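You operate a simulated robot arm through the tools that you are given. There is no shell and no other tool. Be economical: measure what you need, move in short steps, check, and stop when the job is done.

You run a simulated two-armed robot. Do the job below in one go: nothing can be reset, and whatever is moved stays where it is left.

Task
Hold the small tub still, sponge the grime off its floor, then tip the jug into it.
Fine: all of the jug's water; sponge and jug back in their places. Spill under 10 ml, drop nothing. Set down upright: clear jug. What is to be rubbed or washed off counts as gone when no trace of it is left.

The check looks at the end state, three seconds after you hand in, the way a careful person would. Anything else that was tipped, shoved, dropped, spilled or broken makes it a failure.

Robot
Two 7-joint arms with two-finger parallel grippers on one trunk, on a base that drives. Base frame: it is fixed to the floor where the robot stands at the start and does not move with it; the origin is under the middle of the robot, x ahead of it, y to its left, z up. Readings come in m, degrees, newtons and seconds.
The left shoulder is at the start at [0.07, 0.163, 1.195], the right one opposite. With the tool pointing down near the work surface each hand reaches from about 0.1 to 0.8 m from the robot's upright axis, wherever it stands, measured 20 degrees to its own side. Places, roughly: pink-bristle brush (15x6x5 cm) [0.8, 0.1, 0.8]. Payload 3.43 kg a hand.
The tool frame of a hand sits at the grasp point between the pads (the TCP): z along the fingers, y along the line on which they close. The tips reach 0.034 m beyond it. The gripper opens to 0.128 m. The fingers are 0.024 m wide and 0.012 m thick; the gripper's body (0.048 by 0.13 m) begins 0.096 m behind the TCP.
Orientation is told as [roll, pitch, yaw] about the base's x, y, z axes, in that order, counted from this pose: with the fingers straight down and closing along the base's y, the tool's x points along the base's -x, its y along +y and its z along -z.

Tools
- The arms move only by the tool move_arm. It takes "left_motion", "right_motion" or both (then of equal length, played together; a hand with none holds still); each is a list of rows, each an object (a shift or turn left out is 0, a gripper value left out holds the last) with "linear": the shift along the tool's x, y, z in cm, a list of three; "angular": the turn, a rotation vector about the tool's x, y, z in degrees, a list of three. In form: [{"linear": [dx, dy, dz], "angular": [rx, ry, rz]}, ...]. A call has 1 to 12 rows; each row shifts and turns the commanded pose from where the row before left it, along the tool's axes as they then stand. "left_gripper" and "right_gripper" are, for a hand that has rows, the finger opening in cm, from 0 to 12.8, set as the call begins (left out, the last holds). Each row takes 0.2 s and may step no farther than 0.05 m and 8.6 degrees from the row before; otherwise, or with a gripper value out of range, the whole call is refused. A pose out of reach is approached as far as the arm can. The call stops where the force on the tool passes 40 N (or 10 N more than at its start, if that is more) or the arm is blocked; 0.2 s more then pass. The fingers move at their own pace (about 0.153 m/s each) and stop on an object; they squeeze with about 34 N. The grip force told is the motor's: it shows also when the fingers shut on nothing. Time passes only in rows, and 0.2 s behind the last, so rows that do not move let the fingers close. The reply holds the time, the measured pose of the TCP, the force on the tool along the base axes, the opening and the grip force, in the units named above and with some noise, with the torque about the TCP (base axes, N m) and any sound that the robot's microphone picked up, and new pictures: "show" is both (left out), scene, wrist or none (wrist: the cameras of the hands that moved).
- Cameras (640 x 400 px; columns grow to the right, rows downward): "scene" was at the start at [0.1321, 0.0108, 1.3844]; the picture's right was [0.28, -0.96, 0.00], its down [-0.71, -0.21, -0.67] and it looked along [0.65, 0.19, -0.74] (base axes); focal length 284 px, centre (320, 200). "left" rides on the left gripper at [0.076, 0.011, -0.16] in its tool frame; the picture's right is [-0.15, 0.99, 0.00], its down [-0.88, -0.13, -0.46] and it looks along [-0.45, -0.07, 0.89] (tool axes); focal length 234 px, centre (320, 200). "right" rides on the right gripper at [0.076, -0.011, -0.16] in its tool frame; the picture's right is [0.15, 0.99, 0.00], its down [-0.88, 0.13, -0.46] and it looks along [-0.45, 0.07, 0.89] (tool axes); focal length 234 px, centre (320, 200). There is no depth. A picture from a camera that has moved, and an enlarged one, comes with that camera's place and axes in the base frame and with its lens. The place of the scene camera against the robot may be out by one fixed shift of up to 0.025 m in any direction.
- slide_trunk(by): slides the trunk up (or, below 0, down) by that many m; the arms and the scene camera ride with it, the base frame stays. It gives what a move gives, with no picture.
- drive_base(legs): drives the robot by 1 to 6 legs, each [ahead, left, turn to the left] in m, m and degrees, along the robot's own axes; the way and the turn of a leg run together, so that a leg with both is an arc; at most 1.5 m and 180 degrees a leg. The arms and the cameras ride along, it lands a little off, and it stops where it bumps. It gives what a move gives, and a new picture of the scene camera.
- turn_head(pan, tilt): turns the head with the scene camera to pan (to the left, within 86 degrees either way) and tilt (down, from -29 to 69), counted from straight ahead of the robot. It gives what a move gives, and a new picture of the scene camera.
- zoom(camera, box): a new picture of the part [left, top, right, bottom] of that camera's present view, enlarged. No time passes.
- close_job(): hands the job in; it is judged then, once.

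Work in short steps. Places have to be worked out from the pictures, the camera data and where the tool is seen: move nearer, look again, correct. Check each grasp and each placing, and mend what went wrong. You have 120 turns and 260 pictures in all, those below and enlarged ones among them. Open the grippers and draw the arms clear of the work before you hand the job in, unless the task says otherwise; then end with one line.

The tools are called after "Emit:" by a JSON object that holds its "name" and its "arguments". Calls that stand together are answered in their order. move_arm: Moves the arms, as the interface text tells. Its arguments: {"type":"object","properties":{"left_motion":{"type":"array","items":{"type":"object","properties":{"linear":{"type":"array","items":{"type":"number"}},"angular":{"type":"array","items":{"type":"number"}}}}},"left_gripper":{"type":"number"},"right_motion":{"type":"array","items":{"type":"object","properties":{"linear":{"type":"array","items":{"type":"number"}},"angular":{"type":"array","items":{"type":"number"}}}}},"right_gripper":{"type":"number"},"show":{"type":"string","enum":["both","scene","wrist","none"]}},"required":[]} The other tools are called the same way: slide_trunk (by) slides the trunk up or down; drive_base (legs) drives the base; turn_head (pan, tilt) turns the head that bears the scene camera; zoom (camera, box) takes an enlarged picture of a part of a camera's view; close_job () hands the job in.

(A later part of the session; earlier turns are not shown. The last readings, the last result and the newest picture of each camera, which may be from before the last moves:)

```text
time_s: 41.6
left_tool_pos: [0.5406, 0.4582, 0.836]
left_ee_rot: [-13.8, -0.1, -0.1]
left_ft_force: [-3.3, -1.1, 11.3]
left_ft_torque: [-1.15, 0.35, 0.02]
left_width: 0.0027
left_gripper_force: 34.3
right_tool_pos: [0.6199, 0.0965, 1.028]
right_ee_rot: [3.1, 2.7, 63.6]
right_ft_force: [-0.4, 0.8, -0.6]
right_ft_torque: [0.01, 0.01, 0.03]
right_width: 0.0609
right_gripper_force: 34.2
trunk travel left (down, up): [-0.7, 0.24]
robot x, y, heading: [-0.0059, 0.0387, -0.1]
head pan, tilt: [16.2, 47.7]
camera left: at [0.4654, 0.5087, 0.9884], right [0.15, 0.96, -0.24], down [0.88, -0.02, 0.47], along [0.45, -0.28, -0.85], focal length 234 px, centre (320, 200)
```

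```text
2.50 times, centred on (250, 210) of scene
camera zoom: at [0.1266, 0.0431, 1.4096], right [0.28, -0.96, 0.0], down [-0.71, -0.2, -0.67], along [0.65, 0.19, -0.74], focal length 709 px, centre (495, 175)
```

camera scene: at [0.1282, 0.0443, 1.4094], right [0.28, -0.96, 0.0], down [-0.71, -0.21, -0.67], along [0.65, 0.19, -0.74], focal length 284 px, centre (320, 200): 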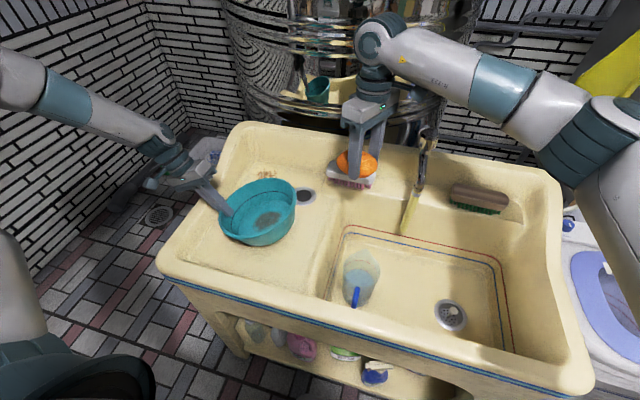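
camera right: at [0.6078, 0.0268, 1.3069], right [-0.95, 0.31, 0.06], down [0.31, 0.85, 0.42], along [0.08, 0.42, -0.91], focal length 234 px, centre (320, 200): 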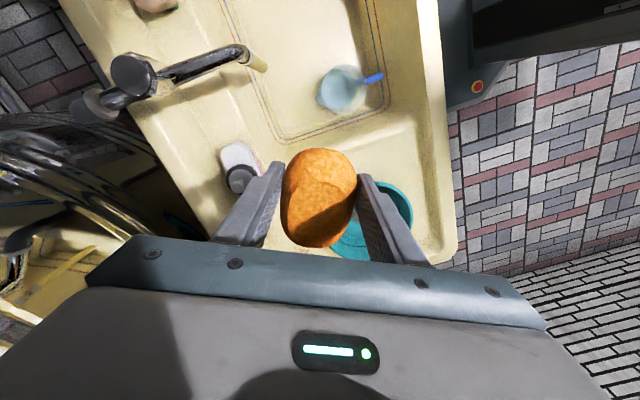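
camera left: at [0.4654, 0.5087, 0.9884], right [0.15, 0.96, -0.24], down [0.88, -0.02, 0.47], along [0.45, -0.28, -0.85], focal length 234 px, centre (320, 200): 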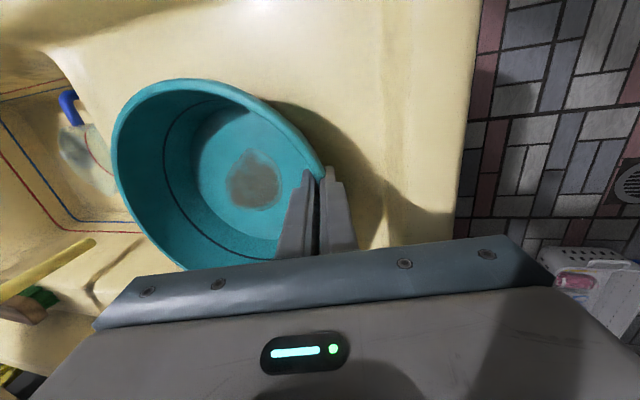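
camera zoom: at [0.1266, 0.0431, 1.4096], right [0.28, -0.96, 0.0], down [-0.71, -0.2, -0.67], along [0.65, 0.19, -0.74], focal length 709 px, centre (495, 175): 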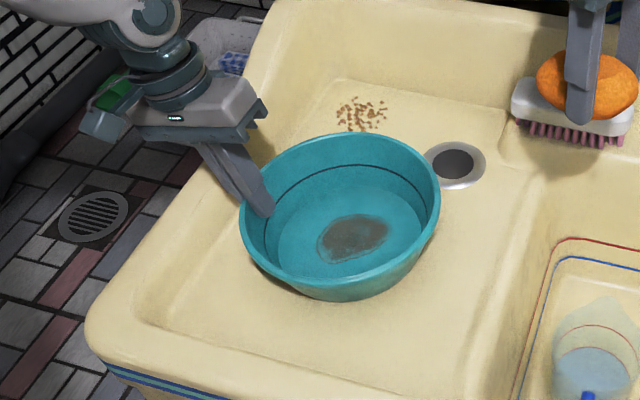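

By projecting a level rim into the scene view, the tub now matches a level pose in place. I tilt the right hand so the sponge is flat and carry it over the tub at height.

Emit:
{"name": "move_arm", "arguments": {"right_motion": [{"angular": [1.3, -6.7, -0.3]}, {"angular": [1.3, -6.7, -0.3]}, {"linear": [-3, 2.9, 0]}, {"linear": [-3, 2.9, 0]}, {"linear": [-3, 2.9, 0]}, {"linear": [-3, 2.9, 0]}, {}]}}

```text
time_s: 43.2
left_tool_pos: [0.5417, 0.4592, 0.8363]
left_ee_rot: [-13.8, 0.0, -0.1]
left_ft_force: [-0.7, 1.3, 9.4]
left_ft_torque: [-1.04, -0.02, 0.01]
left_width: 0.0027
left_gripper_force: 34.0
right_tool_pos: [0.57, 0.252, 1.0508]
right_ee_rot: [0.6, -10.7, 63.7]
right_ft_force: [0.9, 0.0, -0.6]
right_ft_torque: [0.02, -0.01, -0.02]
right_width: 0.0607
right_gripper_force: 34.4
trunk travel left (down, up): [-0.7, 0.24]
robot x, y, heading: [-0.0025, 0.0333, 0.0]
head pan, tilt: [16.2, 47.7]
camera scene: at [0.1274, 0.0429, 1.4095], right [0.28, -0.96, 0.0], down [-0.71, -0.2, -0.67], along [0.65, 0.19, -0.74], focal length 284 px, centre (320, 200)
camera right: at [0.5343, 0.1531, 1.192], right [-0.95, 0.31, -0.02], down [0.23, 0.75, 0.61], along [0.2, 0.58, -0.79], focal length 234 px, centre (320, 200)
```

scene: 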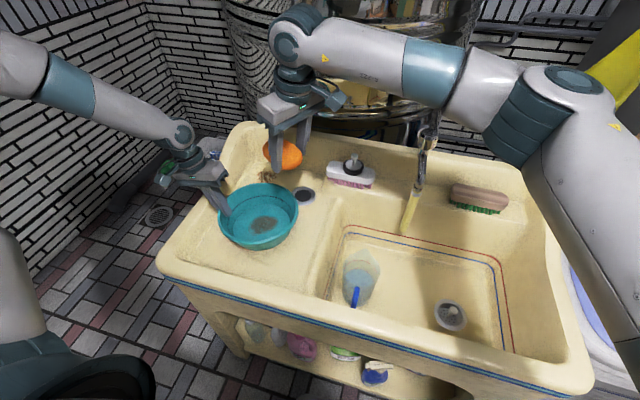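
right: 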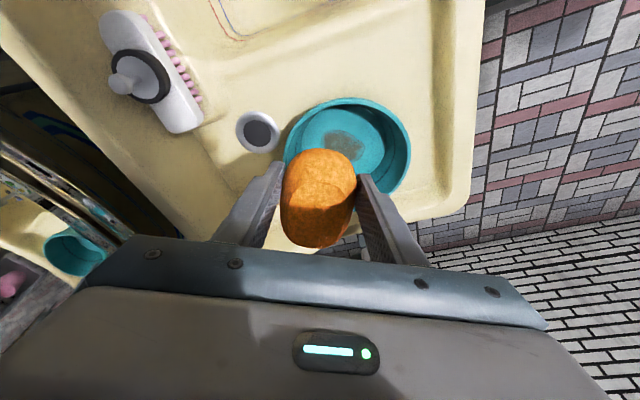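

Orientation is right and reachable. I go over the grime and down to about 9 cm above contact.

Emit:
{"name": "move_arm", "arguments": {"right_motion": [{"linear": [-3.25, 2.9, 0.6]}, {"linear": [-3.25, 2.9, 0.6]}, {"linear": [0.7, 0, 3.68]}, {"linear": [0.7, 0, 3.68]}, {"linear": [0.7, 0, 3.68]}, {"linear": [0.7, 0, 3.68]}, {}]}}

Emit:
{"name": "zoom", "arguments": {"camera": "scene", "box": [180, 60, 360, 270]}}

```text
time_s: 44.8
left_tool_pos: [0.5417, 0.459, 0.8374]
left_ee_rot: [-13.9, -0.2, -0.2]
left_ft_force: [1.8, 0.8, 10.4]
left_ft_torque: [-1.18, -0.11, 0.07]
left_width: 0.0025
left_gripper_force: 34.5
right_tool_pos: [0.543, 0.3389, 0.9013]
right_ee_rot: [0.6, -10.7, 63.8]
right_ft_force: [-0.1, -0.6, -0.3]
right_ft_torque: [-0.01, 0.01, -0.03]
right_width: 0.0604
right_gripper_force: 34.2
trunk travel left (down, up): [-0.7, 0.24]
robot x, y, heading: [-0.0027, 0.0379, 0.1]
head pan, tilt: [16.2, 47.7]
camera scene: at [0.1271, 0.044, 1.4095], right [0.28, -0.96, 0.0], down [-0.71, -0.2, -0.67], along [0.65, 0.19, -0.74], focal length 284 px, centre (320, 200)
camera right: at [0.5077, 0.2389, 1.0421], right [-0.95, 0.31, -0.02], down [0.23, 0.76, 0.61], along [0.2, 0.58, -0.79], focal length 234 px, centre (320, 200)
```

scene: 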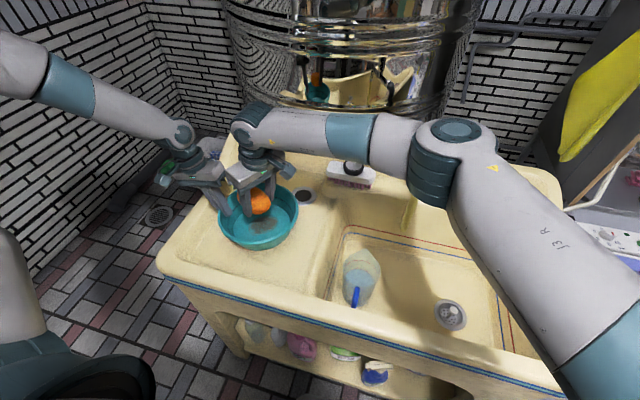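
right: 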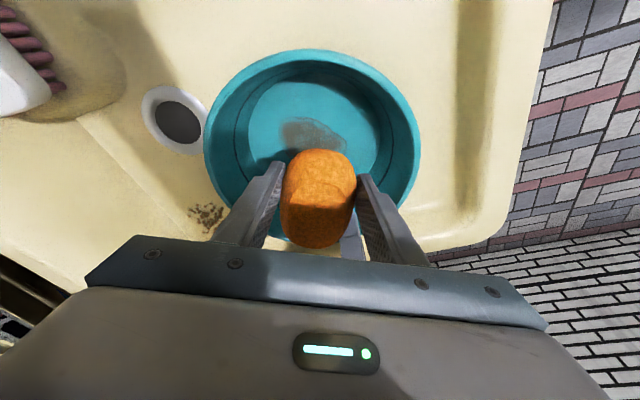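

```text
1.90 times, centred on (270, 165) of scene
camera zoom: at [0.1271, 0.044, 1.4095], right [0.28, -0.96, 0.0], down [-0.71, -0.2, -0.67], along [0.65, 0.19, -0.74], focal length 540 px, centre (415, 267)
```

zoom: 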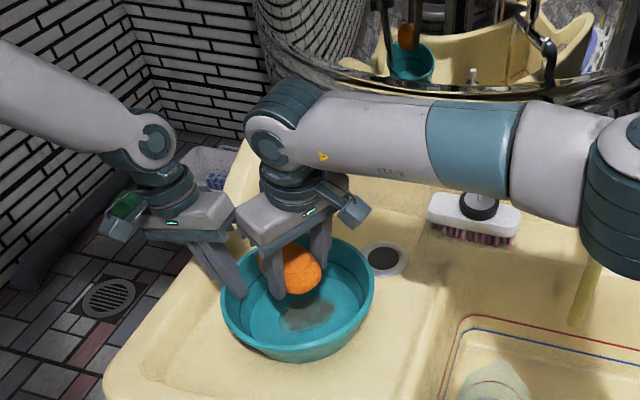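

The grime spans about x 0.514–0.594, y 0.32–0.39, and the sponge is aligned above it. I lower to just above the expected contact at TCP z≈0.81.

Emit:
{"name": "move_arm", "arguments": {"right_motion": [{"linear": [0.65, 0, 3.44]}, {"linear": [0.65, 0, 3.44]}, {"linear": [0.09, 0, 0.49]}, {}], "show": "wrist"}}

```text
time_s: 45.8
left_tool_pos: [0.5416, 0.4576, 0.8365]
left_ee_rot: [-13.8, -0.1, -0.2]
left_ft_force: [-0.2, 0.1, 9.6]
left_ft_torque: [-1.14, -0.05, 0.05]
left_width: 0.0026
left_gripper_force: 33.8
right_tool_pos: [0.5422, 0.3403, 0.8252]
right_ee_rot: [0.6, -10.7, 63.7]
right_ft_force: [0.8, 0.6, -0.4]
right_ft_torque: [-0.02, 0.01, 0.01]
right_width: 0.0607
right_gripper_force: 34.1
trunk travel left (down, up): [-0.7, 0.24]
robot x, y, heading: [-0.0008, 0.0361, -0.1]
head pan, tilt: [16.2, 47.7]
camera right: at [0.5078, 0.2411, 0.9665], right [-0.95, 0.31, -0.02], down [0.23, 0.76, 0.61], along [0.2, 0.58, -0.79], focal length 234 px, centre (320, 200)
```

right: 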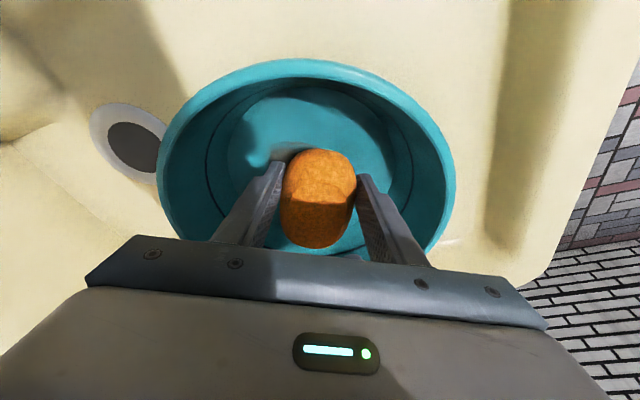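

Still no contact. I step down 3 mm at a time, watching the force.

Emit:
{"name": "move_arm", "arguments": {"right_motion": [{"linear": [0.06, 0, 0.3]}, {"linear": [0.06, 0, 0.3]}, {"linear": [0.06, 0, 0.3]}, {}], "show": "none"}}

```text
time_s: 46.8
left_tool_pos: [0.541, 0.4579, 0.8363]
left_ee_rot: [-14.0, 0.0, -0.2]
left_ft_force: [0.2, 0.2, 8.2]
left_ft_torque: [-1.17, -0.06, 0.03]
left_width: 0.0026
left_gripper_force: 33.7
right_tool_pos: [0.5424, 0.3404, 0.817]
right_ee_rot: [0.6, -10.7, 63.7]
right_ft_force: [0.1, 0.1, -1.3]
right_ft_torque: [0.02, 0.03, 0.01]
right_width: 0.0607
right_gripper_force: 33.6
trunk travel left (down, up): [-0.7, 0.24]
robot x, y, heading: [-0.0063, 0.0348, -0.2]
head pan, tilt: [16.2, 47.7]
```

Emit:
{"name": "move_arm", "arguments": {"right_motion": [{"linear": [0.06, 0, 0.3]}, {"linear": [0.06, 0, 0.3]}, {"linear": [0.06, 0, 0.3]}, {}], "show": "none"}}

```text
time_s: 47.8
left_tool_pos: [0.5411, 0.4586, 0.8361]
left_ee_rot: [-13.9, -0.2, -0.2]
left_ft_force: [0.0, 0.6, 7.2]
left_ft_torque: [-1.11, 0.0, 0.07]
left_width: 0.0031
left_gripper_force: 34.5
right_tool_pos: [0.5424, 0.3395, 0.8074]
right_ee_rot: [0.6, -10.7, 63.8]
right_ft_force: [0.9, 0.2, -0.2]
right_ft_torque: [0.01, 0.02, 0.03]
right_width: 0.0607
right_gripper_force: 33.7
trunk travel left (down, up): [-0.7, 0.24]
robot x, y, heading: [-0.0013, 0.0342, -0.1]
head pan, tilt: [16.2, 47.7]
```

Still free at 0.807; continuing down.

Emit:
{"name": "move_arm", "arguments": {"right_motion": [{"linear": [0.06, 0, 0.3]}, {"linear": [0.06, 0, 0.3]}, {}], "show": "wrist"}}

```text
time_s: 48.6
left_tool_pos: [0.5411, 0.4578, 0.8369]
left_ee_rot: [-13.8, -0.1, -0.2]
left_ft_force: [4.2, 0.9, -7.1]
left_ft_torque: [-0.96, -0.63, 0.45]
left_width: 0.0026
left_gripper_force: 34.5
right_tool_pos: [0.5432, 0.3405, 0.8039]
right_ee_rot: [0.5, -10.9, 63.6]
right_ft_force: [-2.3, -2.2, 29.3]
right_ft_torque: [0.61, 0.16, 0.11]
right_width: 0.0608
right_gripper_force: 34.5
trunk travel left (down, up): [-0.7, 0.24]
robot x, y, heading: [-0.0044, 0.0375, -0.2]
head pan, tilt: [16.2, 47.7]
camera right: at [0.5073, 0.2402, 0.9448], right [-0.95, 0.31, -0.02], down [0.23, 0.75, 0.62], along [0.2, 0.58, -0.79], focal length 234 px, centre (320, 200)
```

right: 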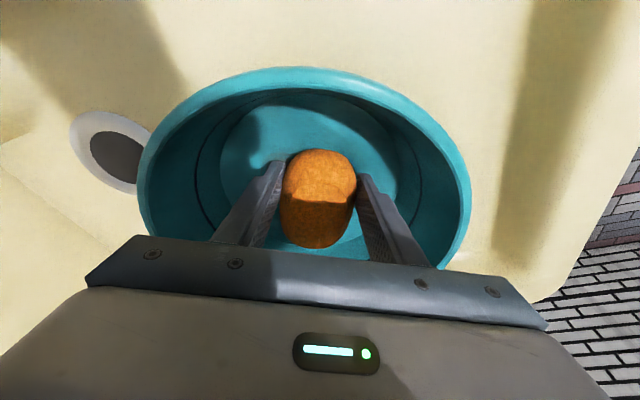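

Contact at about 29 N. I ease off 1.5 mm and sweep the sponge across the grime along its narrow direction.

Emit:
{"name": "move_arm", "arguments": {"right_motion": [{"linear": [-0.03, 0, -0.15]}, {"linear": [0, 0.8, 0]}, {"linear": [0, 0.8, 0]}, {"linear": [0, 0.8, 0]}, {"linear": [0, -1.2, 0]}, {"linear": [0, -1.2, 0]}, {"linear": [0, -1.2, 0]}, {"linear": [0, -1.2, 0]}, {"linear": [0, 1.2, 0]}, {"linear": [0, 1.2, 0]}, {}], "show": "wrist"}}

```text
time_s: 51.0
left_tool_pos: [0.5403, 0.4584, 0.8364]
left_ee_rot: [-13.8, -0.1, 0.0]
left_ft_force: [-1.5, 6.2, 0.4]
left_ft_torque: [-0.97, 0.02, 0.07]
left_width: 0.0025
left_gripper_force: 34.0
right_tool_pos: [0.5441, 0.3394, 0.8024]
right_ee_rot: [0.4, -10.8, 63.6]
right_ft_force: [7.7, -6.5, 22.4]
right_ft_torque: [0.09, -0.27, -0.16]
right_width: 0.0607
right_gripper_force: 33.5
trunk travel left (down, up): [-0.7, 0.24]
robot x, y, heading: [0.0009, 0.0333, -0.1]
head pan, tilt: [16.2, 47.7]
camera right: at [0.5078, 0.2389, 0.9444], right [-0.95, 0.31, -0.02], down [0.23, 0.76, 0.61], along [0.2, 0.58, -0.79], focal length 234 px, centre (320, 200)
```

right: 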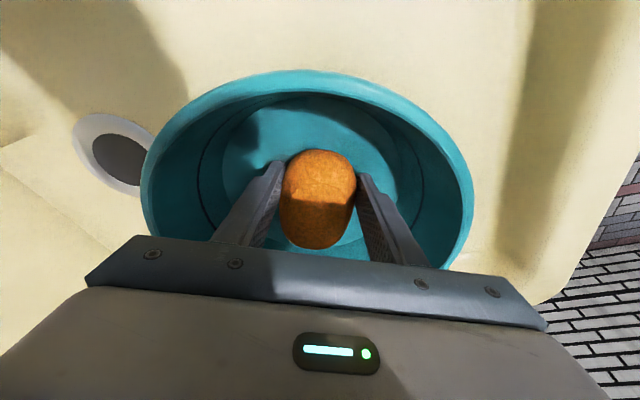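

Sweep works without stops. I repeat at offsets along the sponge's long direction to cover the whole patch.

Emit:
{"name": "move_arm", "arguments": {"right_motion": [{"linear": [-1.5, 0, 0.28]}, {"linear": [0, 1.2, 0]}, {"linear": [0, 1.2, 0]}, {"linear": [0, -1.2, 0]}, {"linear": [0, -1.2, 0]}, {"linear": [0, -1.2, 0]}, {"linear": [0, -1.2, 0]}, {"linear": [0, 1.2, 0]}, {"linear": [0, 1.2, 0]}, {"linear": [1.5, 0, -0.28]}, {}], "show": "none"}}

Emit:
{"name": "move_arm", "arguments": {"right_motion": [{"linear": [1.5, 0, -0.28]}, {"linear": [0, 1.2, 0]}, {"linear": [0, 1.2, 0]}, {"linear": [0, -1.2, 0]}, {"linear": [0, -1.2, 0]}, {"linear": [0, -1.2, 0]}, {"linear": [0, -1.2, 0]}, {"linear": [0, 1.2, 0]}, {"linear": [0, 1.2, 0]}, {"linear": [-1.5, 0, 0.28]}, {}], "show": "none"}}

Emit:
{"name": "move_arm", "arguments": {"right_motion": [{"linear": [-0.37, 0, -1.96]}, {"linear": [-0.75, 0, -3.9]}, {"linear": [-0.75, 0, -3.9]}, {"linear": [-0.75, 0, -3.9]}, {}]}}

Emit:
{"name": "zoom", "arguments": {"camera": "left", "box": [100, 70, 360, 280]}}

```text
time_s: 53.4
left_tool_pos: [0.5411, 0.4579, 0.8372]
left_ee_rot: [-13.9, -0.2, -0.2]
left_ft_force: [-0.9, -0.6, 4.7]
left_ft_torque: [-1.14, 0.31, -0.1]
left_width: 0.0024
left_gripper_force: 33.4
right_tool_pos: [0.5382, 0.332, 0.8029]
right_ee_rot: [0.6, -10.6, 63.8]
right_ft_force: [-1.2, 0.0, 5.5]
right_ft_torque: [0.09, 0.02, 0.0]
right_width: 0.0606
right_gripper_force: 34.2
right hand out of reach, approached as far as the arm can: row 1
trunk travel left (down, up): [-0.7, 0.24]
robot x, y, heading: [-0.0068, 0.0324, -0.1]
head pan, tilt: [16.2, 47.7]
```

```text
time_s: 55.8
left_tool_pos: [0.5408, 0.4588, 0.8368]
left_ee_rot: [-13.7, -0.2, 0.0]
left_ft_force: [0.5, 0.2, 3.0]
left_ft_torque: [-1.09, -0.19, -0.15]
left_width: 0.0021
left_gripper_force: 34.2
right_tool_pos: [0.5398, 0.3335, 0.8018]
right_ee_rot: [0.6, -10.6, 63.6]
right_ft_force: [-2.3, -1.9, 8.7]
right_ft_torque: [0.1, 0.0, 0.04]
right_width: 0.0606
right_gripper_force: 33.6
trunk travel left (down, up): [-0.7, 0.24]
robot x, y, heading: [-0.0012, 0.0324, 0.1]
head pan, tilt: [16.2, 47.7]
```

```text
time_s: 57.0
left_tool_pos: [0.5415, 0.4592, 0.8364]
left_ee_rot: [-13.8, -0.1, -0.1]
left_ft_force: [-1.0, 0.7, 6.8]
left_ft_torque: [-1.14, -0.03, -0.19]
left_width: 0.0029
left_gripper_force: 34.4
right_tool_pos: [0.5408, 0.3334, 0.9415]
right_ee_rot: [0.6, -10.5, 63.8]
right_ft_force: [0.1, 0.7, -0.2]
right_ft_torque: [0.0, 0.03, 0.01]
right_width: 0.0604
right_gripper_force: 33.6
trunk travel left (down, up): [-0.7, 0.24]
robot x, y, heading: [-0.0017, 0.0341, -0.1]
head pan, tilt: [16.2, 47.7]
camera scene: at [0.1272, 0.0442, 1.4095], right [0.28, -0.96, 0.0], down [-0.71, -0.21, -0.67], along [0.65, 0.19, -0.74], focal length 284 px, centre (320, 200)
camera right: at [0.5061, 0.2328, 1.0821], right [-0.95, 0.31, -0.02], down [0.23, 0.76, 0.61], along [0.2, 0.58, -0.79], focal length 234 px, centre (320, 200)
```

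scene: 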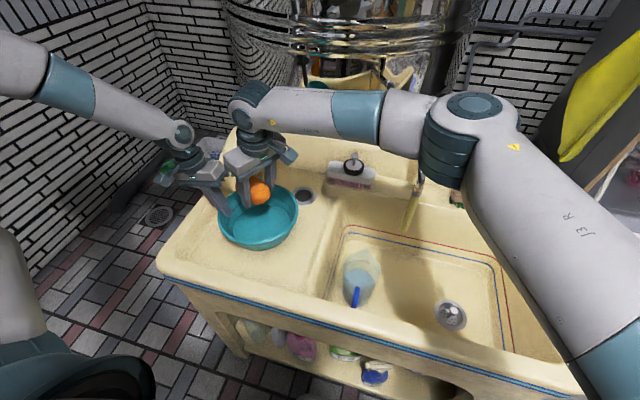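
right: 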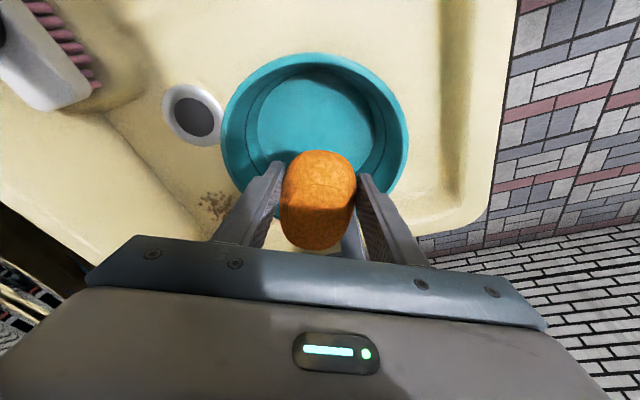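

```text
1.90 times, centred on (230, 175) of left
camera zoom: at [0.466, 0.509, 0.9881], right [0.15, 0.96, -0.24], down [0.88, -0.02, 0.48], along [0.45, -0.28, -0.85], focal length 446 px, centre (491, 248)
```

zoom: 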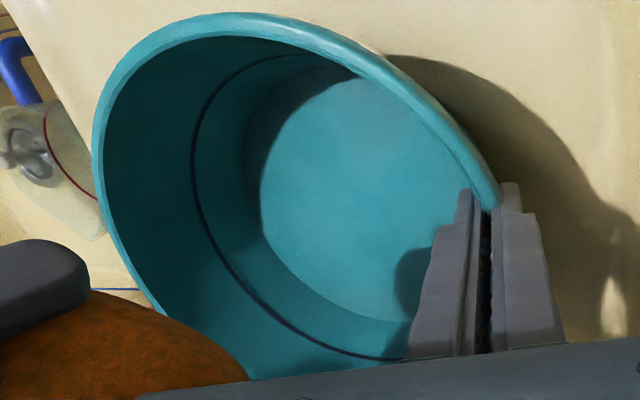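

The floor looks clean. I check closely for faint traces.

Emit:
{"name": "zoom", "arguments": {"camera": "left", "box": [190, 95, 290, 205]}}

Emit:
{"name": "zoom", "arguments": {"camera": "right", "box": [230, 60, 400, 170]}}

Emit:
{"name": "zoom", "arguments": {"camera": "scene", "box": [210, 170, 310, 260]}}

```text
3.64 times, centred on (240, 150) of left
camera zoom: at [0.466, 0.509, 0.9881], right [0.15, 0.96, -0.24], down [0.88, -0.02, 0.48], along [0.45, -0.28, -0.85], focal length 852 px, centre (611, 382)
```

zoom: 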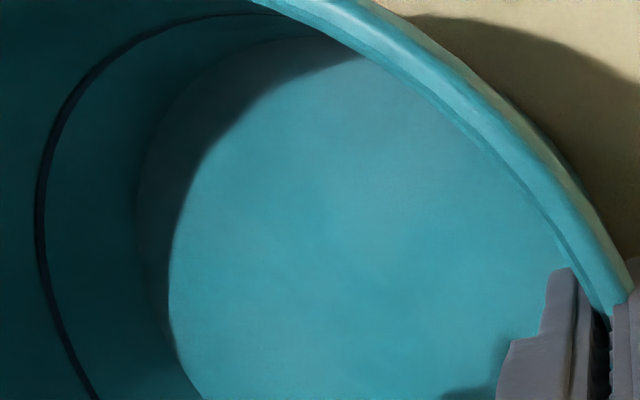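

```text
3.64 times, centred on (315, 115) of right
camera zoom: at [0.5061, 0.2328, 1.0821], right [-0.95, 0.31, -0.02], down [0.23, 0.76, 0.61], along [0.2, 0.58, -0.79], focal length 852 px, centre (338, 509)
```

zoom: 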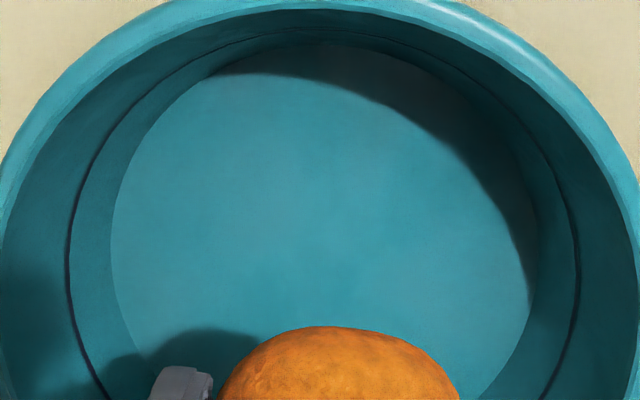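

```text
4.44 times, centred on (260, 215) of scene
camera zoom: at [0.1272, 0.0442, 1.4095], right [0.28, -0.96, 0.0], down [-0.71, -0.21, -0.67], along [0.65, 0.19, -0.74], focal length 1260 px, centre (587, 133)
```

zoom: 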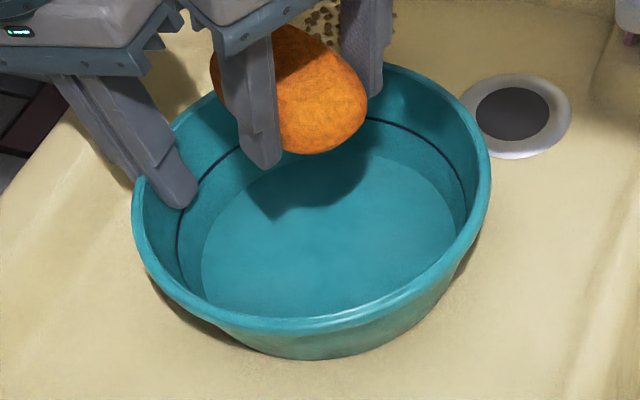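

No trace remains. Now I release the tub rim gently with the left hand and back off, while the right hand rises with the sponge.

Emit:
{"name": "move_arm", "arguments": {"left_motion": [{}, {}, {"linear": [0, 0, -2]}, {"linear": [0, 0, -3]}, {"linear": [0, 0, -4]}, {"linear": [0, 0, -4]}, {}], "left_gripper": 3, "right_motion": [{}, {}, {"linear": [-0.6, 0, -3.2]}, {"linear": [-0.6, 0, -3.2]}, {"linear": [-0.6, 0, -3.2]}, {}, {}]}}

Emit:
{"name": "zoom", "arguments": {"camera": "scene", "box": [170, 130, 330, 290]}}

```text
time_s: 58.6
left_tool_pos: [0.5423, 0.492, 0.9624]
left_ee_rot: [-13.9, 0.0, -0.2]
left_ft_force: [0.2, -0.2, 0.4]
left_ft_torque: [-0.03, 0.0, -0.02]
left_width: 0.03
left_gripper_force: 0.0
right_tool_pos: [0.5433, 0.3324, 1.0364]
right_ee_rot: [0.7, -10.5, 63.7]
right_ft_force: [0.6, -0.7, -0.5]
right_ft_torque: [-0.01, 0.0, -0.01]
right_width: 0.0607
right_gripper_force: 33.7
trunk travel left (down, up): [-0.7, 0.24]
robot x, y, heading: [-0.0021, 0.0346, -0.1]
head pan, tilt: [16.2, 47.7]
camera scene: at [0.1286, 0.0444, 1.4093], right [0.28, -0.96, 0.0], down [-0.71, -0.21, -0.67], along [0.65, 0.19, -0.74], focal length 284 px, centre (320, 200)
camera right: at [0.5095, 0.233, 1.1787], right [-0.95, 0.31, -0.02], down [0.23, 0.76, 0.61], along [0.2, 0.58, -0.79], focal length 234 px, centre (320, 200)
camera left: at [0.4668, 0.5413, 1.1144], right [0.15, 0.96, -0.24], down [0.88, -0.02, 0.47], along [0.45, -0.28, -0.85], focal length 234 px, centre (320, 200)
```

scene: 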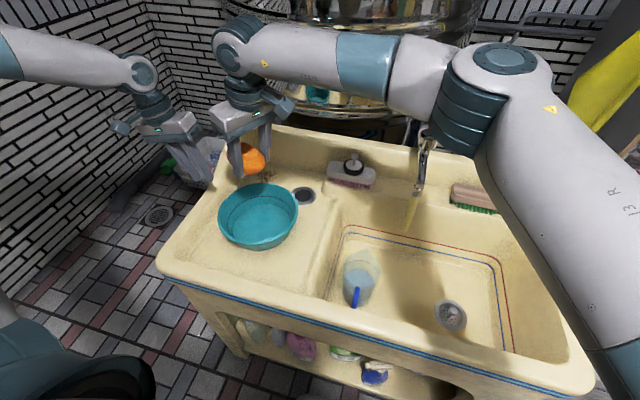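
right: 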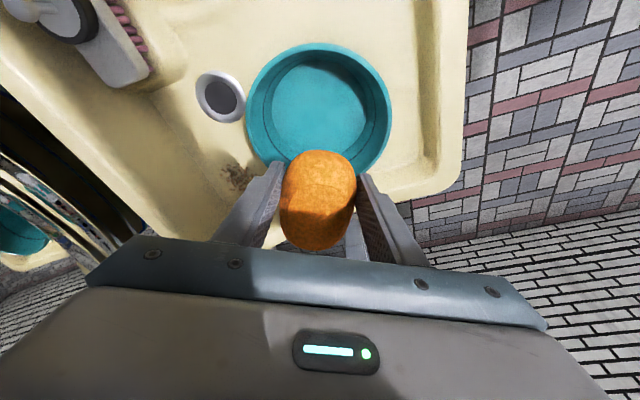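
left: 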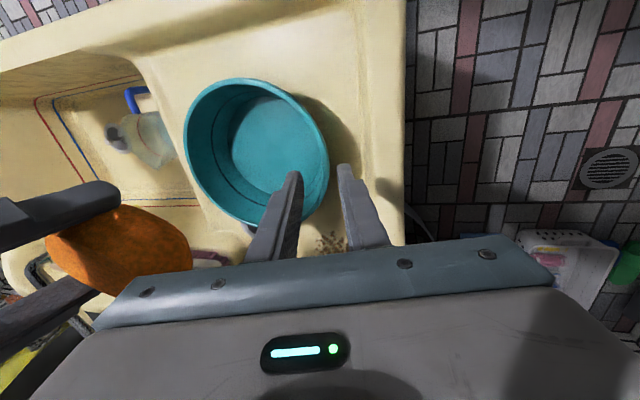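

```text
2.50 times, centred on (250, 210) of scene
camera zoom: at [0.1286, 0.0444, 1.4093], right [0.28, -0.96, 0.0], down [-0.71, -0.21, -0.67], along [0.65, 0.19, -0.74], focal length 709 px, centre (495, 175)
```

zoom: 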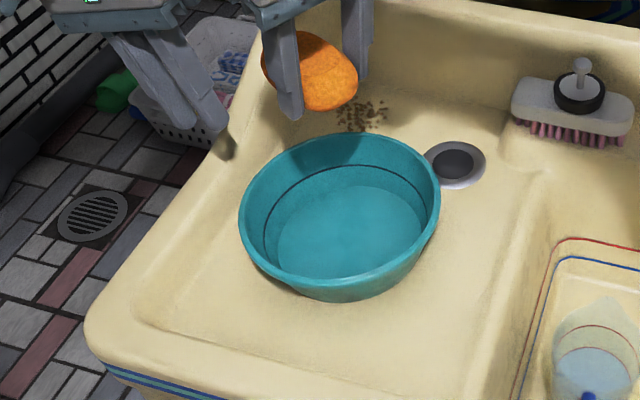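

The tub sits level and clean. I swing the right hand back over the basin and start turning it to yaw -90 about the vertical, keeping the sponge flat; the left hand rises out of the way.

Emit:
{"name": "move_arm", "arguments": {"right_motion": [{"linear": [3, -2.8, -0.57]}, {"linear": [3, -2.8, -0.57]}, {"linear": [3, -2.8, -0.57]}, {"linear": [3, -2.8, -0.57]}, {"linear": [3, -2.8, -0.57]}, {"angular": [1.55, 0, 8.2]}, {"angular": [1.55, 0, 8.2]}, {"angular": [1.55, 0, 8.2]}, {"angular": [1.55, 0, 8.2]}, {"angular": [1.55, 0, 8.2]}, {"angular": [1.55, 0, 8.2]}, {"angular": [1.55, 0, 8.2]}], "left_motion": [{"linear": [0, 0, -4]}, {"linear": [0, 0, -4]}, {"linear": [0, 0, -4]}, {}, {}, {}, {}, {}, {}, {}, {}, {}], "show": "none"}}

Emit:
{"name": "move_arm", "arguments": {"right_motion": [{"angular": [1.55, 0, 8.2]}, {"angular": [1.55, 0, 8.2]}, {"angular": [1.55, 0, 8.2]}, {"angular": [1.55, 0, 8.2]}, {"angular": [1.55, 0, 8.2]}, {"angular": [1.55, 0, 8.2]}, {"angular": [1.55, 0, 8.2]}, {"angular": [1.55, 0, 8.2]}, {}], "show": "scene"}}

```text
time_s: 61.2
left_tool_pos: [0.5412, 0.5207, 1.0798]
left_ee_rot: [-13.9, -0.1, -0.2]
left_ft_force: [0.1, 0.6, 0.0]
left_ft_torque: [0.0, -0.04, 0.04]
left_width: 0.03
left_gripper_force: 0.0
right_tool_pos: [0.6, 0.1337, 1.0375]
right_ee_rot: [0.1, -10.2, 5.2]
right_ft_force: [0.8, 0.9, -1.0]
right_ft_torque: [-0.03, -0.01, -0.01]
right_width: 0.0607
right_gripper_force: 34.0
trunk travel left (down, up): [-0.7, 0.24]
robot x, y, heading: [-0.0075, 0.028, -0.3]
head pan, tilt: [16.2, 47.7]
```

```text
time_s: 63.2
left_tool_pos: [0.5413, 0.5186, 1.0783]
left_ee_rot: [-13.9, -0.1, -0.3]
left_ft_force: [-0.4, 0.5, 0.4]
left_ft_torque: [-0.01, 0.01, 0.01]
left_width: 0.0298
left_gripper_force: 0.1
right_tool_pos: [0.6007, 0.1316, 1.0371]
right_ee_rot: [-0.5, -10.3, -61.5]
right_ft_force: [-0.1, -0.1, 0.1]
right_ft_torque: [-0.01, 0.01, 0.03]
right_width: 0.0608
right_gripper_force: 33.7
trunk travel left (down, up): [-0.7, 0.24]
robot x, y, heading: [-0.0049, 0.0299, -0.4]
head pan, tilt: [16.2, 47.7]
camera scene: at [0.1279, 0.0442, 1.4094], right [0.28, -0.96, 0.0], down [-0.71, -0.2, -0.67], along [0.65, 0.19, -0.74], focal length 284 px, centre (320, 200)
```

scene: 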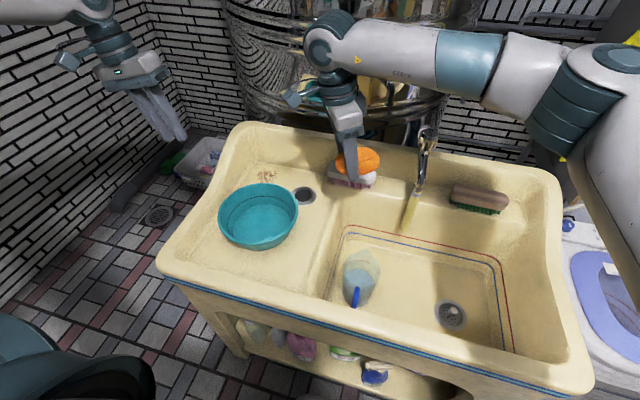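

No limits so far. I finish the yaw to -90, then shift the robot left 20 cm and 3 cm ahead so the ledge is straight in front of the right arm.

Emit:
{"name": "move_arm", "arguments": {"right_motion": [{"angular": [1.3, 0, 7]}, {"angular": [1.3, 0, 7]}, {"angular": [1.3, 0, 7]}, {"angular": [1.3, 0, 7.2]}, {}], "show": "none"}}

Emit:
{"name": "drive_base", "arguments": {"legs": [[0.0, 0.2, 0], [0.03, 0, 0]]}}

```text
time_s: 64.4
left_tool_pos: [0.5416, 0.52, 1.0815]
left_ee_rot: [-13.9, -0.1, -0.1]
left_ft_force: [0.5, 0.0, -0.2]
left_ft_torque: [-0.01, 0.0, -0.03]
left_width: 0.0298
left_gripper_force: 0.0
right_tool_pos: [0.6002, 0.133, 1.0377]
right_ee_rot: [-0.5, -10.4, -89.9]
right_ft_force: [-0.5, -0.2, -0.2]
right_ft_torque: [0.01, -0.02, 0.0]
right_width: 0.0607
right_gripper_force: 34.2
trunk travel left (down, up): [-0.7, 0.24]
robot x, y, heading: [-0.0043, 0.0353, -0.1]
head pan, tilt: [16.2, 47.7]
```

```text
time_s: 66.5
left_tool_pos: [0.5641, 0.7226, 1.082]
left_ee_rot: [-13.7, -0.4, 0.1]
left_ft_force: [-0.4, 0.3, 0.6]
left_ft_torque: [-0.01, -0.06, 0.04]
left_width: 0.0302
left_gripper_force: 0.1
right_tool_pos: [0.625, 0.3366, 1.0403]
right_ee_rot: [-0.2, -10.4, -89.8]
right_ft_force: [0.0, 0.8, -0.9]
right_ft_torque: [0.04, -0.04, 0.04]
right_width: 0.0608
right_gripper_force: 33.9
trunk travel left (down, up): [-0.7, 0.24]
robot x, y, heading: [0.0251, 0.2397, 0.2]
head pan, tilt: [16.2, 47.7]
camera scene: at [0.1519, 0.2451, 1.4101], right [0.28, -0.96, 0.0], down [-0.71, -0.21, -0.68], along [0.65, 0.19, -0.74], focal length 284 px, centre (320, 200)
```

scene: 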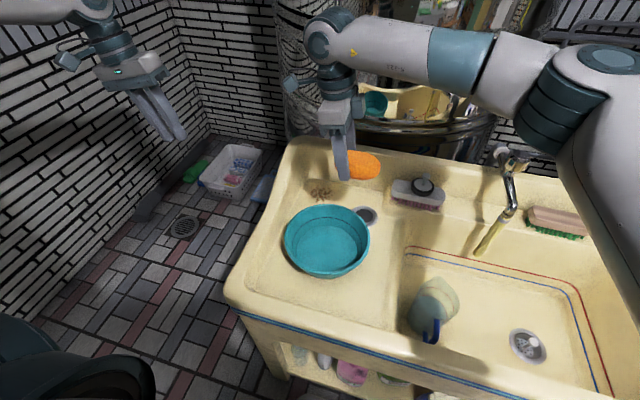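

Now move the sponge right to above its place: first along -y at height, then forward.

Emit:
{"name": "move_arm", "arguments": {"right_motion": [{"linear": [-3.84, 0, 0.7]}, {"linear": [-3.84, 0, 0.7]}, {"linear": [-3.84, 0, 0.7]}, {"linear": [-3.84, 0, 0.7]}, {"linear": [-3.84, 0, 0.7]}, {"linear": [-3.84, 0, 0.7]}, {"linear": [-3.84, 0, 0.7]}, {"linear": [0, 3.8, 0]}, {"linear": [0, 3.8, 0]}, {"linear": [0, 3.8, 0]}, {}]}}

```text
time_s: 68.8
left_tool_pos: [0.5698, 0.7242, 1.0798]
left_ee_rot: [-13.9, -0.2, 0.1]
left_ft_force: [-0.1, 0.1, 0.1]
left_ft_torque: [0.01, 0.04, 0.01]
left_width: 0.0301
left_gripper_force: 0.1
right_tool_pos: [0.7451, 0.0659, 1.0387]
right_ee_rot: [-0.4, -10.4, -89.8]
right_ft_force: [-0.2, 0.3, -0.3]
right_ft_torque: [0.0, 0.02, 0.02]
right_width: 0.0604
right_gripper_force: 33.6
trunk travel left (down, up): [-0.7, 0.24]
robot x, y, heading: [0.0278, 0.2367, 0.2]
head pan, tilt: [16.2, 47.7]
camera scene: at [0.157, 0.2468, 1.4094], right [0.28, -0.96, 0.0], down [-0.71, -0.21, -0.67], along [0.65, 0.19, -0.74], focal length 284 px, centre (320, 200)
camera right: at [0.7339, 0.1689, 1.1804], right [0.99, 0.15, -0.03], down [0.14, -0.78, 0.61], along [0.06, -0.6, -0.79], focal length 234 px, centre (320, 200)
```

scene: 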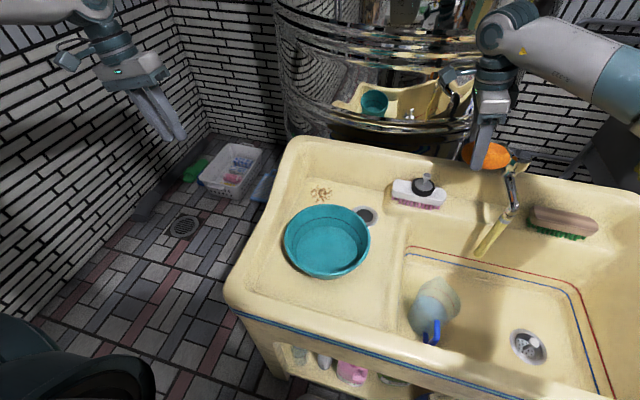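
right: 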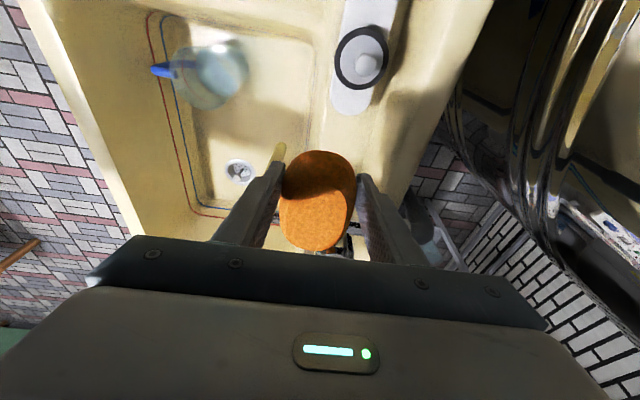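

Reach is good now. I lower to z≈0.915 beside the pipe, staying left of it.

Emit:
{"name": "move_arm", "arguments": {"right_motion": [{"linear": [0.56, 0.4, 3.05]}, {"linear": [0.56, 0.4, 3.05]}, {"linear": [0.56, 0.4, 3.05]}, {"linear": [0.56, 0.3, 3.05]}, {}], "show": "wrist"}}

Emit:
{"name": "zoom", "arguments": {"camera": "scene", "box": [400, 80, 600, 260]}}

```text
time_s: 70.0
left_tool_pos: [0.5686, 0.7253, 1.0812]
left_ee_rot: [-13.9, 0.0, 0.1]
left_ft_force: [0.8, 0.2, 0.7]
left_ft_torque: [-0.01, -0.04, -0.01]
left_width: 0.0301
left_gripper_force: 0.1
right_tool_pos: [0.7582, 0.0671, 0.9154]
right_ee_rot: [-0.3, -10.5, -89.7]
right_ft_force: [0.0, 1.4, -0.6]
right_ft_torque: [0.02, -0.05, -0.01]
right_width: 0.0607
right_gripper_force: 33.9
trunk travel left (down, up): [-0.7, 0.24]
robot x, y, heading: [0.0253, 0.2367, -0.1]
head pan, tilt: [16.2, 47.7]
camera right: at [0.7467, 0.1697, 1.0566], right [0.99, 0.15, -0.03], down [0.14, -0.78, 0.61], along [0.06, -0.6, -0.79], focal length 234 px, centre (320, 200)
```

right: 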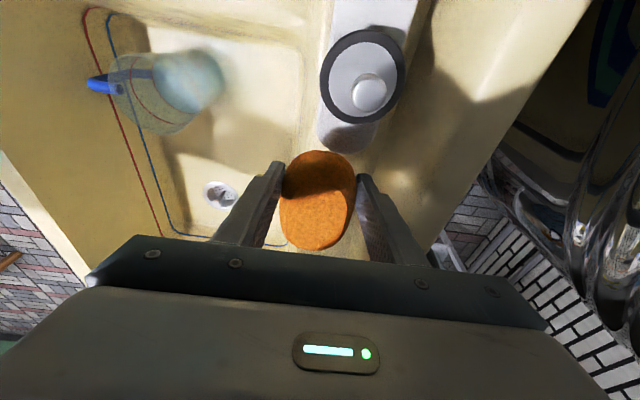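

```text
2.22 times, centred on (500, 170) of scene
camera zoom: at [0.1566, 0.2469, 1.4095], right [0.28, -0.96, 0.0], down [-0.71, -0.21, -0.67], along [0.65, 0.19, -0.74], focal length 630 px, centre (-80, 267)
```

zoom: 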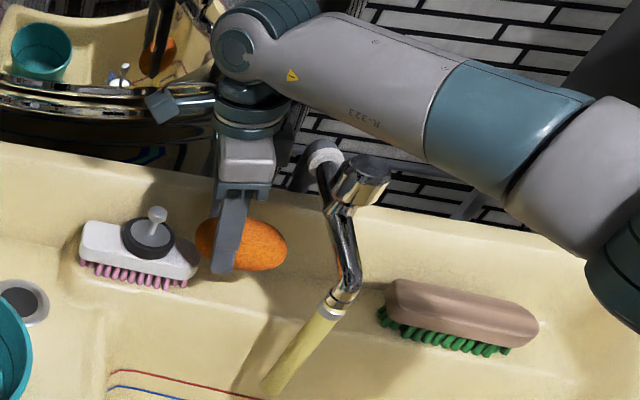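

I slide the sponge right under the pipe's level and forward, back over its original spot.

Emit:
{"name": "move_arm", "arguments": {"right_motion": [{"linear": [-1.41, 0.75, 0.26]}, {"linear": [-1.41, 0.75, 0.26]}, {"linear": [-1.41, 0.7, 0.26]}, {}], "show": "wrist"}}

```text
time_s: 71.0
left_tool_pos: [0.5694, 0.7244, 1.0794]
left_ee_rot: [-13.9, -0.1, 0.1]
left_ft_force: [-0.2, -0.3, 0.2]
left_ft_torque: [0.04, 0.0, -0.03]
left_width: 0.0301
left_gripper_force: 0.0
right_tool_pos: [0.7822, 0.0226, 0.9137]
right_ee_rot: [-0.5, -10.5, -89.7]
right_ft_force: [-0.4, -0.2, -0.1]
right_ft_torque: [-0.02, 0.02, 0.01]
right_width: 0.0608
right_gripper_force: 33.7
trunk travel left (down, up): [-0.7, 0.24]
robot x, y, heading: [0.0228, 0.2327, -0.1]
head pan, tilt: [16.2, 47.7]
camera right: at [0.7704, 0.1255, 1.0554], right [0.99, 0.15, -0.03], down [0.14, -0.78, 0.61], along [0.06, -0.6, -0.79], focal length 234 px, centre (320, 200)
```

right: 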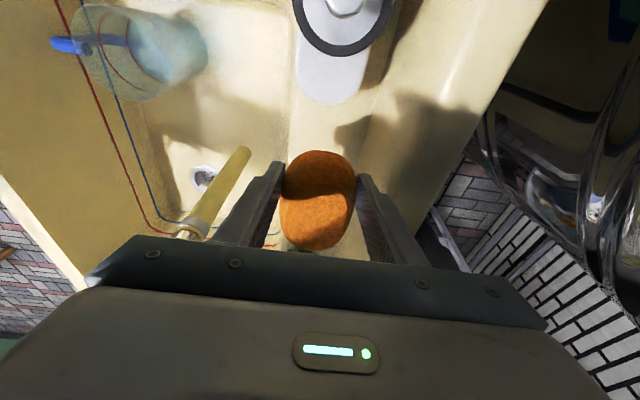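

Aligned with the recorded grasp pose. I lower straight down to just above the ledge.

Emit:
{"name": "move_arm", "arguments": {"right_motion": [{"linear": [0.29, 0, 1.57]}, {"linear": [0.29, 0, 1.57]}, {"linear": [0.29, 0, 1.57]}, {"linear": [0.29, 0, 1.57]}, {"linear": [0.09, 0, 0.49]}, {}], "show": "none"}}

Emit:
{"name": "move_arm", "arguments": {"right_motion": [{"linear": [0.04, 0, 0.2]}, {}], "show": "wrist"}}

```text
time_s: 72.5
left_tool_pos: [0.5694, 0.725, 1.0801]
left_ee_rot: [-13.9, -0.1, 0.1]
left_ft_force: [0.0, 0.2, 0.5]
left_ft_torque: [0.0, -0.03, -0.02]
left_width: 0.0298
left_gripper_force: 0.0
right_tool_pos: [0.7808, 0.022, 0.8436]
right_ee_rot: [-0.4, -10.5, -89.6]
right_ft_force: [0.1, 0.4, -0.4]
right_ft_torque: [0.04, 0.02, -0.01]
right_width: 0.0604
right_gripper_force: 33.7
trunk travel left (down, up): [-0.7, 0.24]
robot x, y, heading: [0.0253, 0.2324, -0.0]
head pan, tilt: [16.2, 47.7]
```

```text
time_s: 73.0
left_tool_pos: [0.57, 0.725, 1.0803]
left_ee_rot: [-13.8, -0.1, 0.2]
left_ft_force: [-0.2, -0.1, 0.0]
left_ft_torque: [-0.05, 0.02, 0.0]
left_width: 0.0301
left_gripper_force: 0.0
right_tool_pos: [0.7792, 0.0214, 0.8424]
right_ee_rot: [-0.4, -10.5, -89.7]
right_ft_force: [0.5, 0.4, -0.6]
right_ft_torque: [0.04, 0.02, -0.01]
right_width: 0.0605
right_gripper_force: 33.7
trunk travel left (down, up): [-0.7, 0.24]
robot x, y, heading: [0.0267, 0.2386, 0.1]
head pan, tilt: [16.2, 47.7]
camera right: at [0.769, 0.1244, 0.9842], right [0.99, 0.15, -0.03], down [0.14, -0.78, 0.61], along [0.06, -0.6, -0.79], focal length 234 px, centre (320, 200)
```

right: 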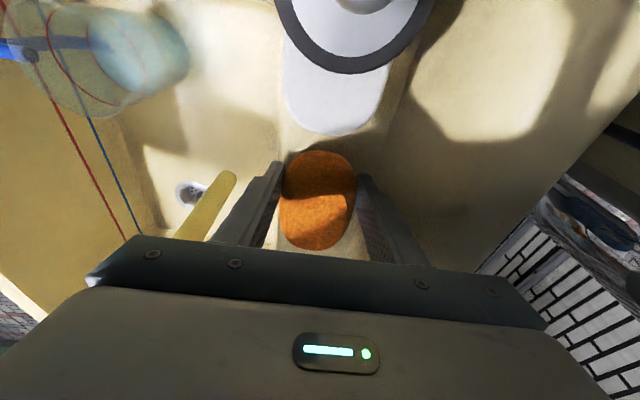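

Near the ledge; I continue 2 mm at a time until I feel contact.

Emit:
{"name": "move_arm", "arguments": {"right_motion": [{"linear": [0.04, 0, 0.2]}, {}], "show": "none"}}

Emit:
{"name": "move_arm", "arguments": {"right_motion": [{"linear": [0.04, 0, 0.15]}, {}], "show": "none"}}

```text
time_s: 73.7
left_tool_pos: [0.5691, 0.725, 1.0795]
left_ee_rot: [-13.9, -0.1, 0.1]
left_ft_force: [0.5, -0.4, -1.2]
left_ft_torque: [-0.02, -0.04, 0.03]
left_width: 0.0302
left_gripper_force: 0.1
right_tool_pos: [0.7793, 0.022, 0.8413]
right_ee_rot: [-0.4, -10.5, -89.7]
right_ft_force: [-0.6, -0.9, 0.0]
right_ft_torque: [0.06, 0.01, -0.03]
right_width: 0.0608
right_gripper_force: 33.9
trunk travel left (down, up): [-0.7, 0.24]
robot x, y, heading: [0.0263, 0.2331, -0.0]
head pan, tilt: [16.2, 47.7]
```

```text
time_s: 74.2
left_tool_pos: [0.5691, 0.7238, 1.0798]
left_ee_rot: [-13.9, 0.0, 0.1]
left_ft_force: [0.6, -0.5, -0.3]
left_ft_torque: [-0.03, 0.0, -0.05]
left_width: 0.0298
left_gripper_force: 0.1
right_tool_pos: [0.7794, 0.0209, 0.8398]
right_ee_rot: [-0.4, -10.6, -89.6]
right_ft_force: [-0.2, 0.1, -0.4]
right_ft_torque: [-0.02, 0.01, -0.01]
right_width: 0.0608
right_gripper_force: 34.1
trunk travel left (down, up): [-0.7, 0.24]
robot x, y, heading: [0.0261, 0.239, 0.1]
head pan, tilt: [16.2, 47.7]
```

Emit:
{"name": "move_arm", "arguments": {"right_motion": [{"linear": [0.04, 0, 0.2]}, {}], "show": "none"}}

Emit:
{"name": "move_arm", "arguments": {"right_motion": [{"linear": [0.03, 0, 0.15]}, {}], "show": "wrist"}}

```text
time_s: 74.8
left_tool_pos: [0.5687, 0.7252, 1.0799]
left_ee_rot: [-13.9, -0.1, 0.1]
left_ft_force: [0.2, -0.5, -0.6]
left_ft_torque: [-0.01, 0.0, -0.01]
left_width: 0.0301
left_gripper_force: 0.0
right_tool_pos: [0.7794, 0.0223, 0.8373]
right_ee_rot: [-0.2, -10.5, -89.7]
right_ft_force: [0.6, -0.6, 5.0]
right_ft_torque: [-0.25, -0.11, -0.02]
right_width: 0.0607
right_gripper_force: 34.0
trunk travel left (down, up): [-0.7, 0.24]
robot x, y, heading: [0.0264, 0.2357, 0.1]
head pan, tilt: [16.2, 47.7]
```

```text
time_s: 75.5
left_tool_pos: [0.568, 0.724, 1.0808]
left_ee_rot: [-13.9, -0.2, 0.1]
left_ft_force: [-0.5, 0.6, -1.0]
left_ft_torque: [0.03, 0.01, -0.01]
left_width: 0.0298
left_gripper_force: 0.0
right_tool_pos: [0.7791, 0.0234, 0.8383]
right_ee_rot: [-0.3, -10.5, -89.8]
right_ft_force: [-0.3, -1.9, 13.2]
right_ft_torque: [-0.38, -0.3, -0.01]
right_width: 0.0608
right_gripper_force: 33.7
trunk travel left (down, up): [-0.7, 0.24]
robot x, y, heading: [0.0252, 0.2348, -0.0]
head pan, tilt: [16.2, 47.7]
camera right: at [0.7686, 0.1251, 0.9798], right [0.99, 0.15, -0.03], down [0.14, -0.78, 0.61], along [0.07, -0.6, -0.79], focal length 234 px, centre (320, 200)
```

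right: 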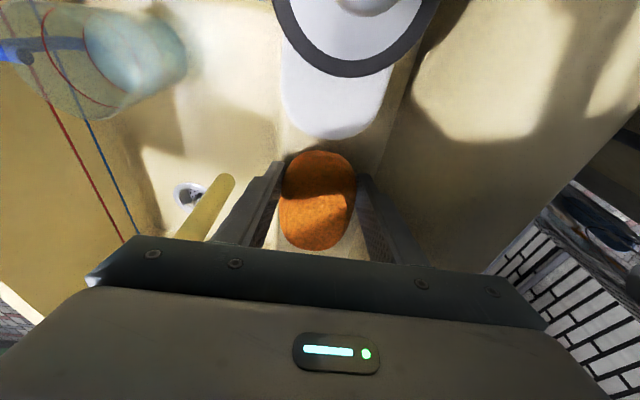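

Resting on the ledge at its original pose. I release to 7.2 cm and rise straight.

Emit:
{"name": "move_arm", "arguments": {"right_motion": [{}, {}, {"linear": [-0.18, 0, -1]}, {"linear": [-0.36, 0, -2]}, {"linear": [-0.36, 0, -2]}, {"linear": [-0.36, 0, -2]}, {}], "right_gripper": 7.2}}

Emit:
{"name": "zoom", "arguments": {"camera": "right", "box": [230, 0, 420, 260]}}

```text
time_s: 77.0
left_tool_pos: [0.5695, 0.7227, 1.0797]
left_ee_rot: [-13.8, -0.2, 0.1]
left_ft_force: [0.0, -0.7, 0.4]
left_ft_torque: [-0.02, -0.01, -0.01]
left_width: 0.03
left_gripper_force: 0.0
right_tool_pos: [0.7809, 0.0222, 0.9071]
right_ee_rot: [-0.4, -10.4, -89.7]
right_ft_force: [0.4, 0.1, 0.0]
right_ft_torque: [0.01, 0.0, 0.01]
right_width: 0.072
right_gripper_force: 0.1
trunk travel left (down, up): [-0.7, 0.24]
robot x, y, heading: [0.0252, 0.2357, 0.1]
head pan, tilt: [16.2, 47.7]
camera scene: at [0.1574, 0.2468, 1.4094], right [0.28, -0.96, 0.0], down [-0.71, -0.21, -0.67], along [0.65, 0.19, -0.74], focal length 284 px, centre (320, 200)
camera right: at [0.7699, 0.1255, 1.0491], right [0.99, 0.15, -0.03], down [0.14, -0.78, 0.61], along [0.06, -0.6, -0.79], focal length 234 px, centre (320, 200)
```

scene: 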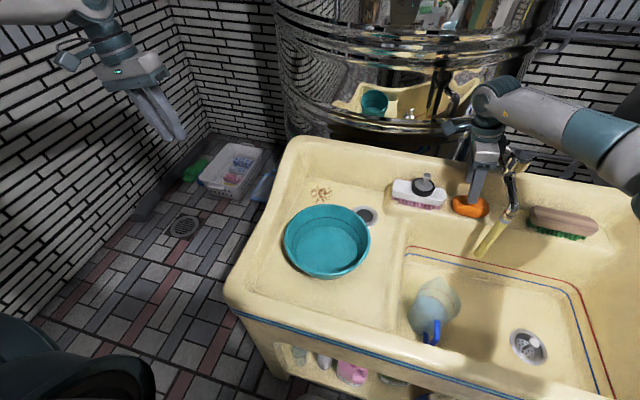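
right: 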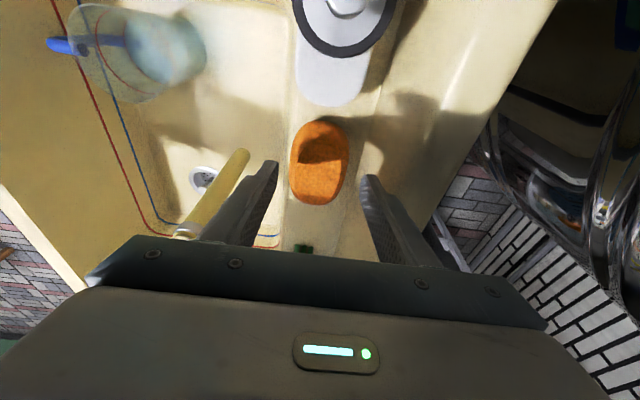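

```text
1.54 times, centred on (325, 130) of right
camera zoom: at [0.7699, 0.1255, 1.0491], right [0.99, 0.15, -0.03], down [0.14, -0.78, 0.61], along [0.06, -0.6, -0.79], focal length 360 px, centre (312, 308)
```

zoom: 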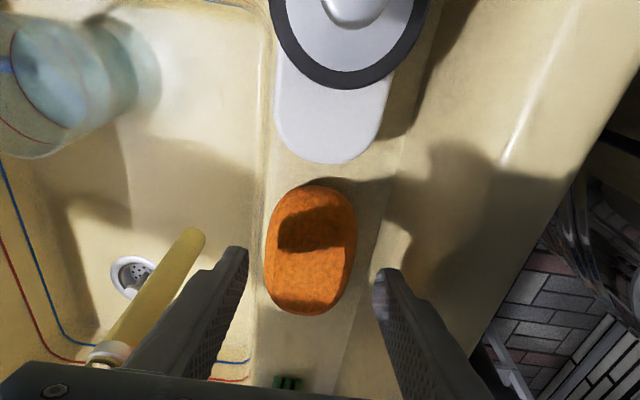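

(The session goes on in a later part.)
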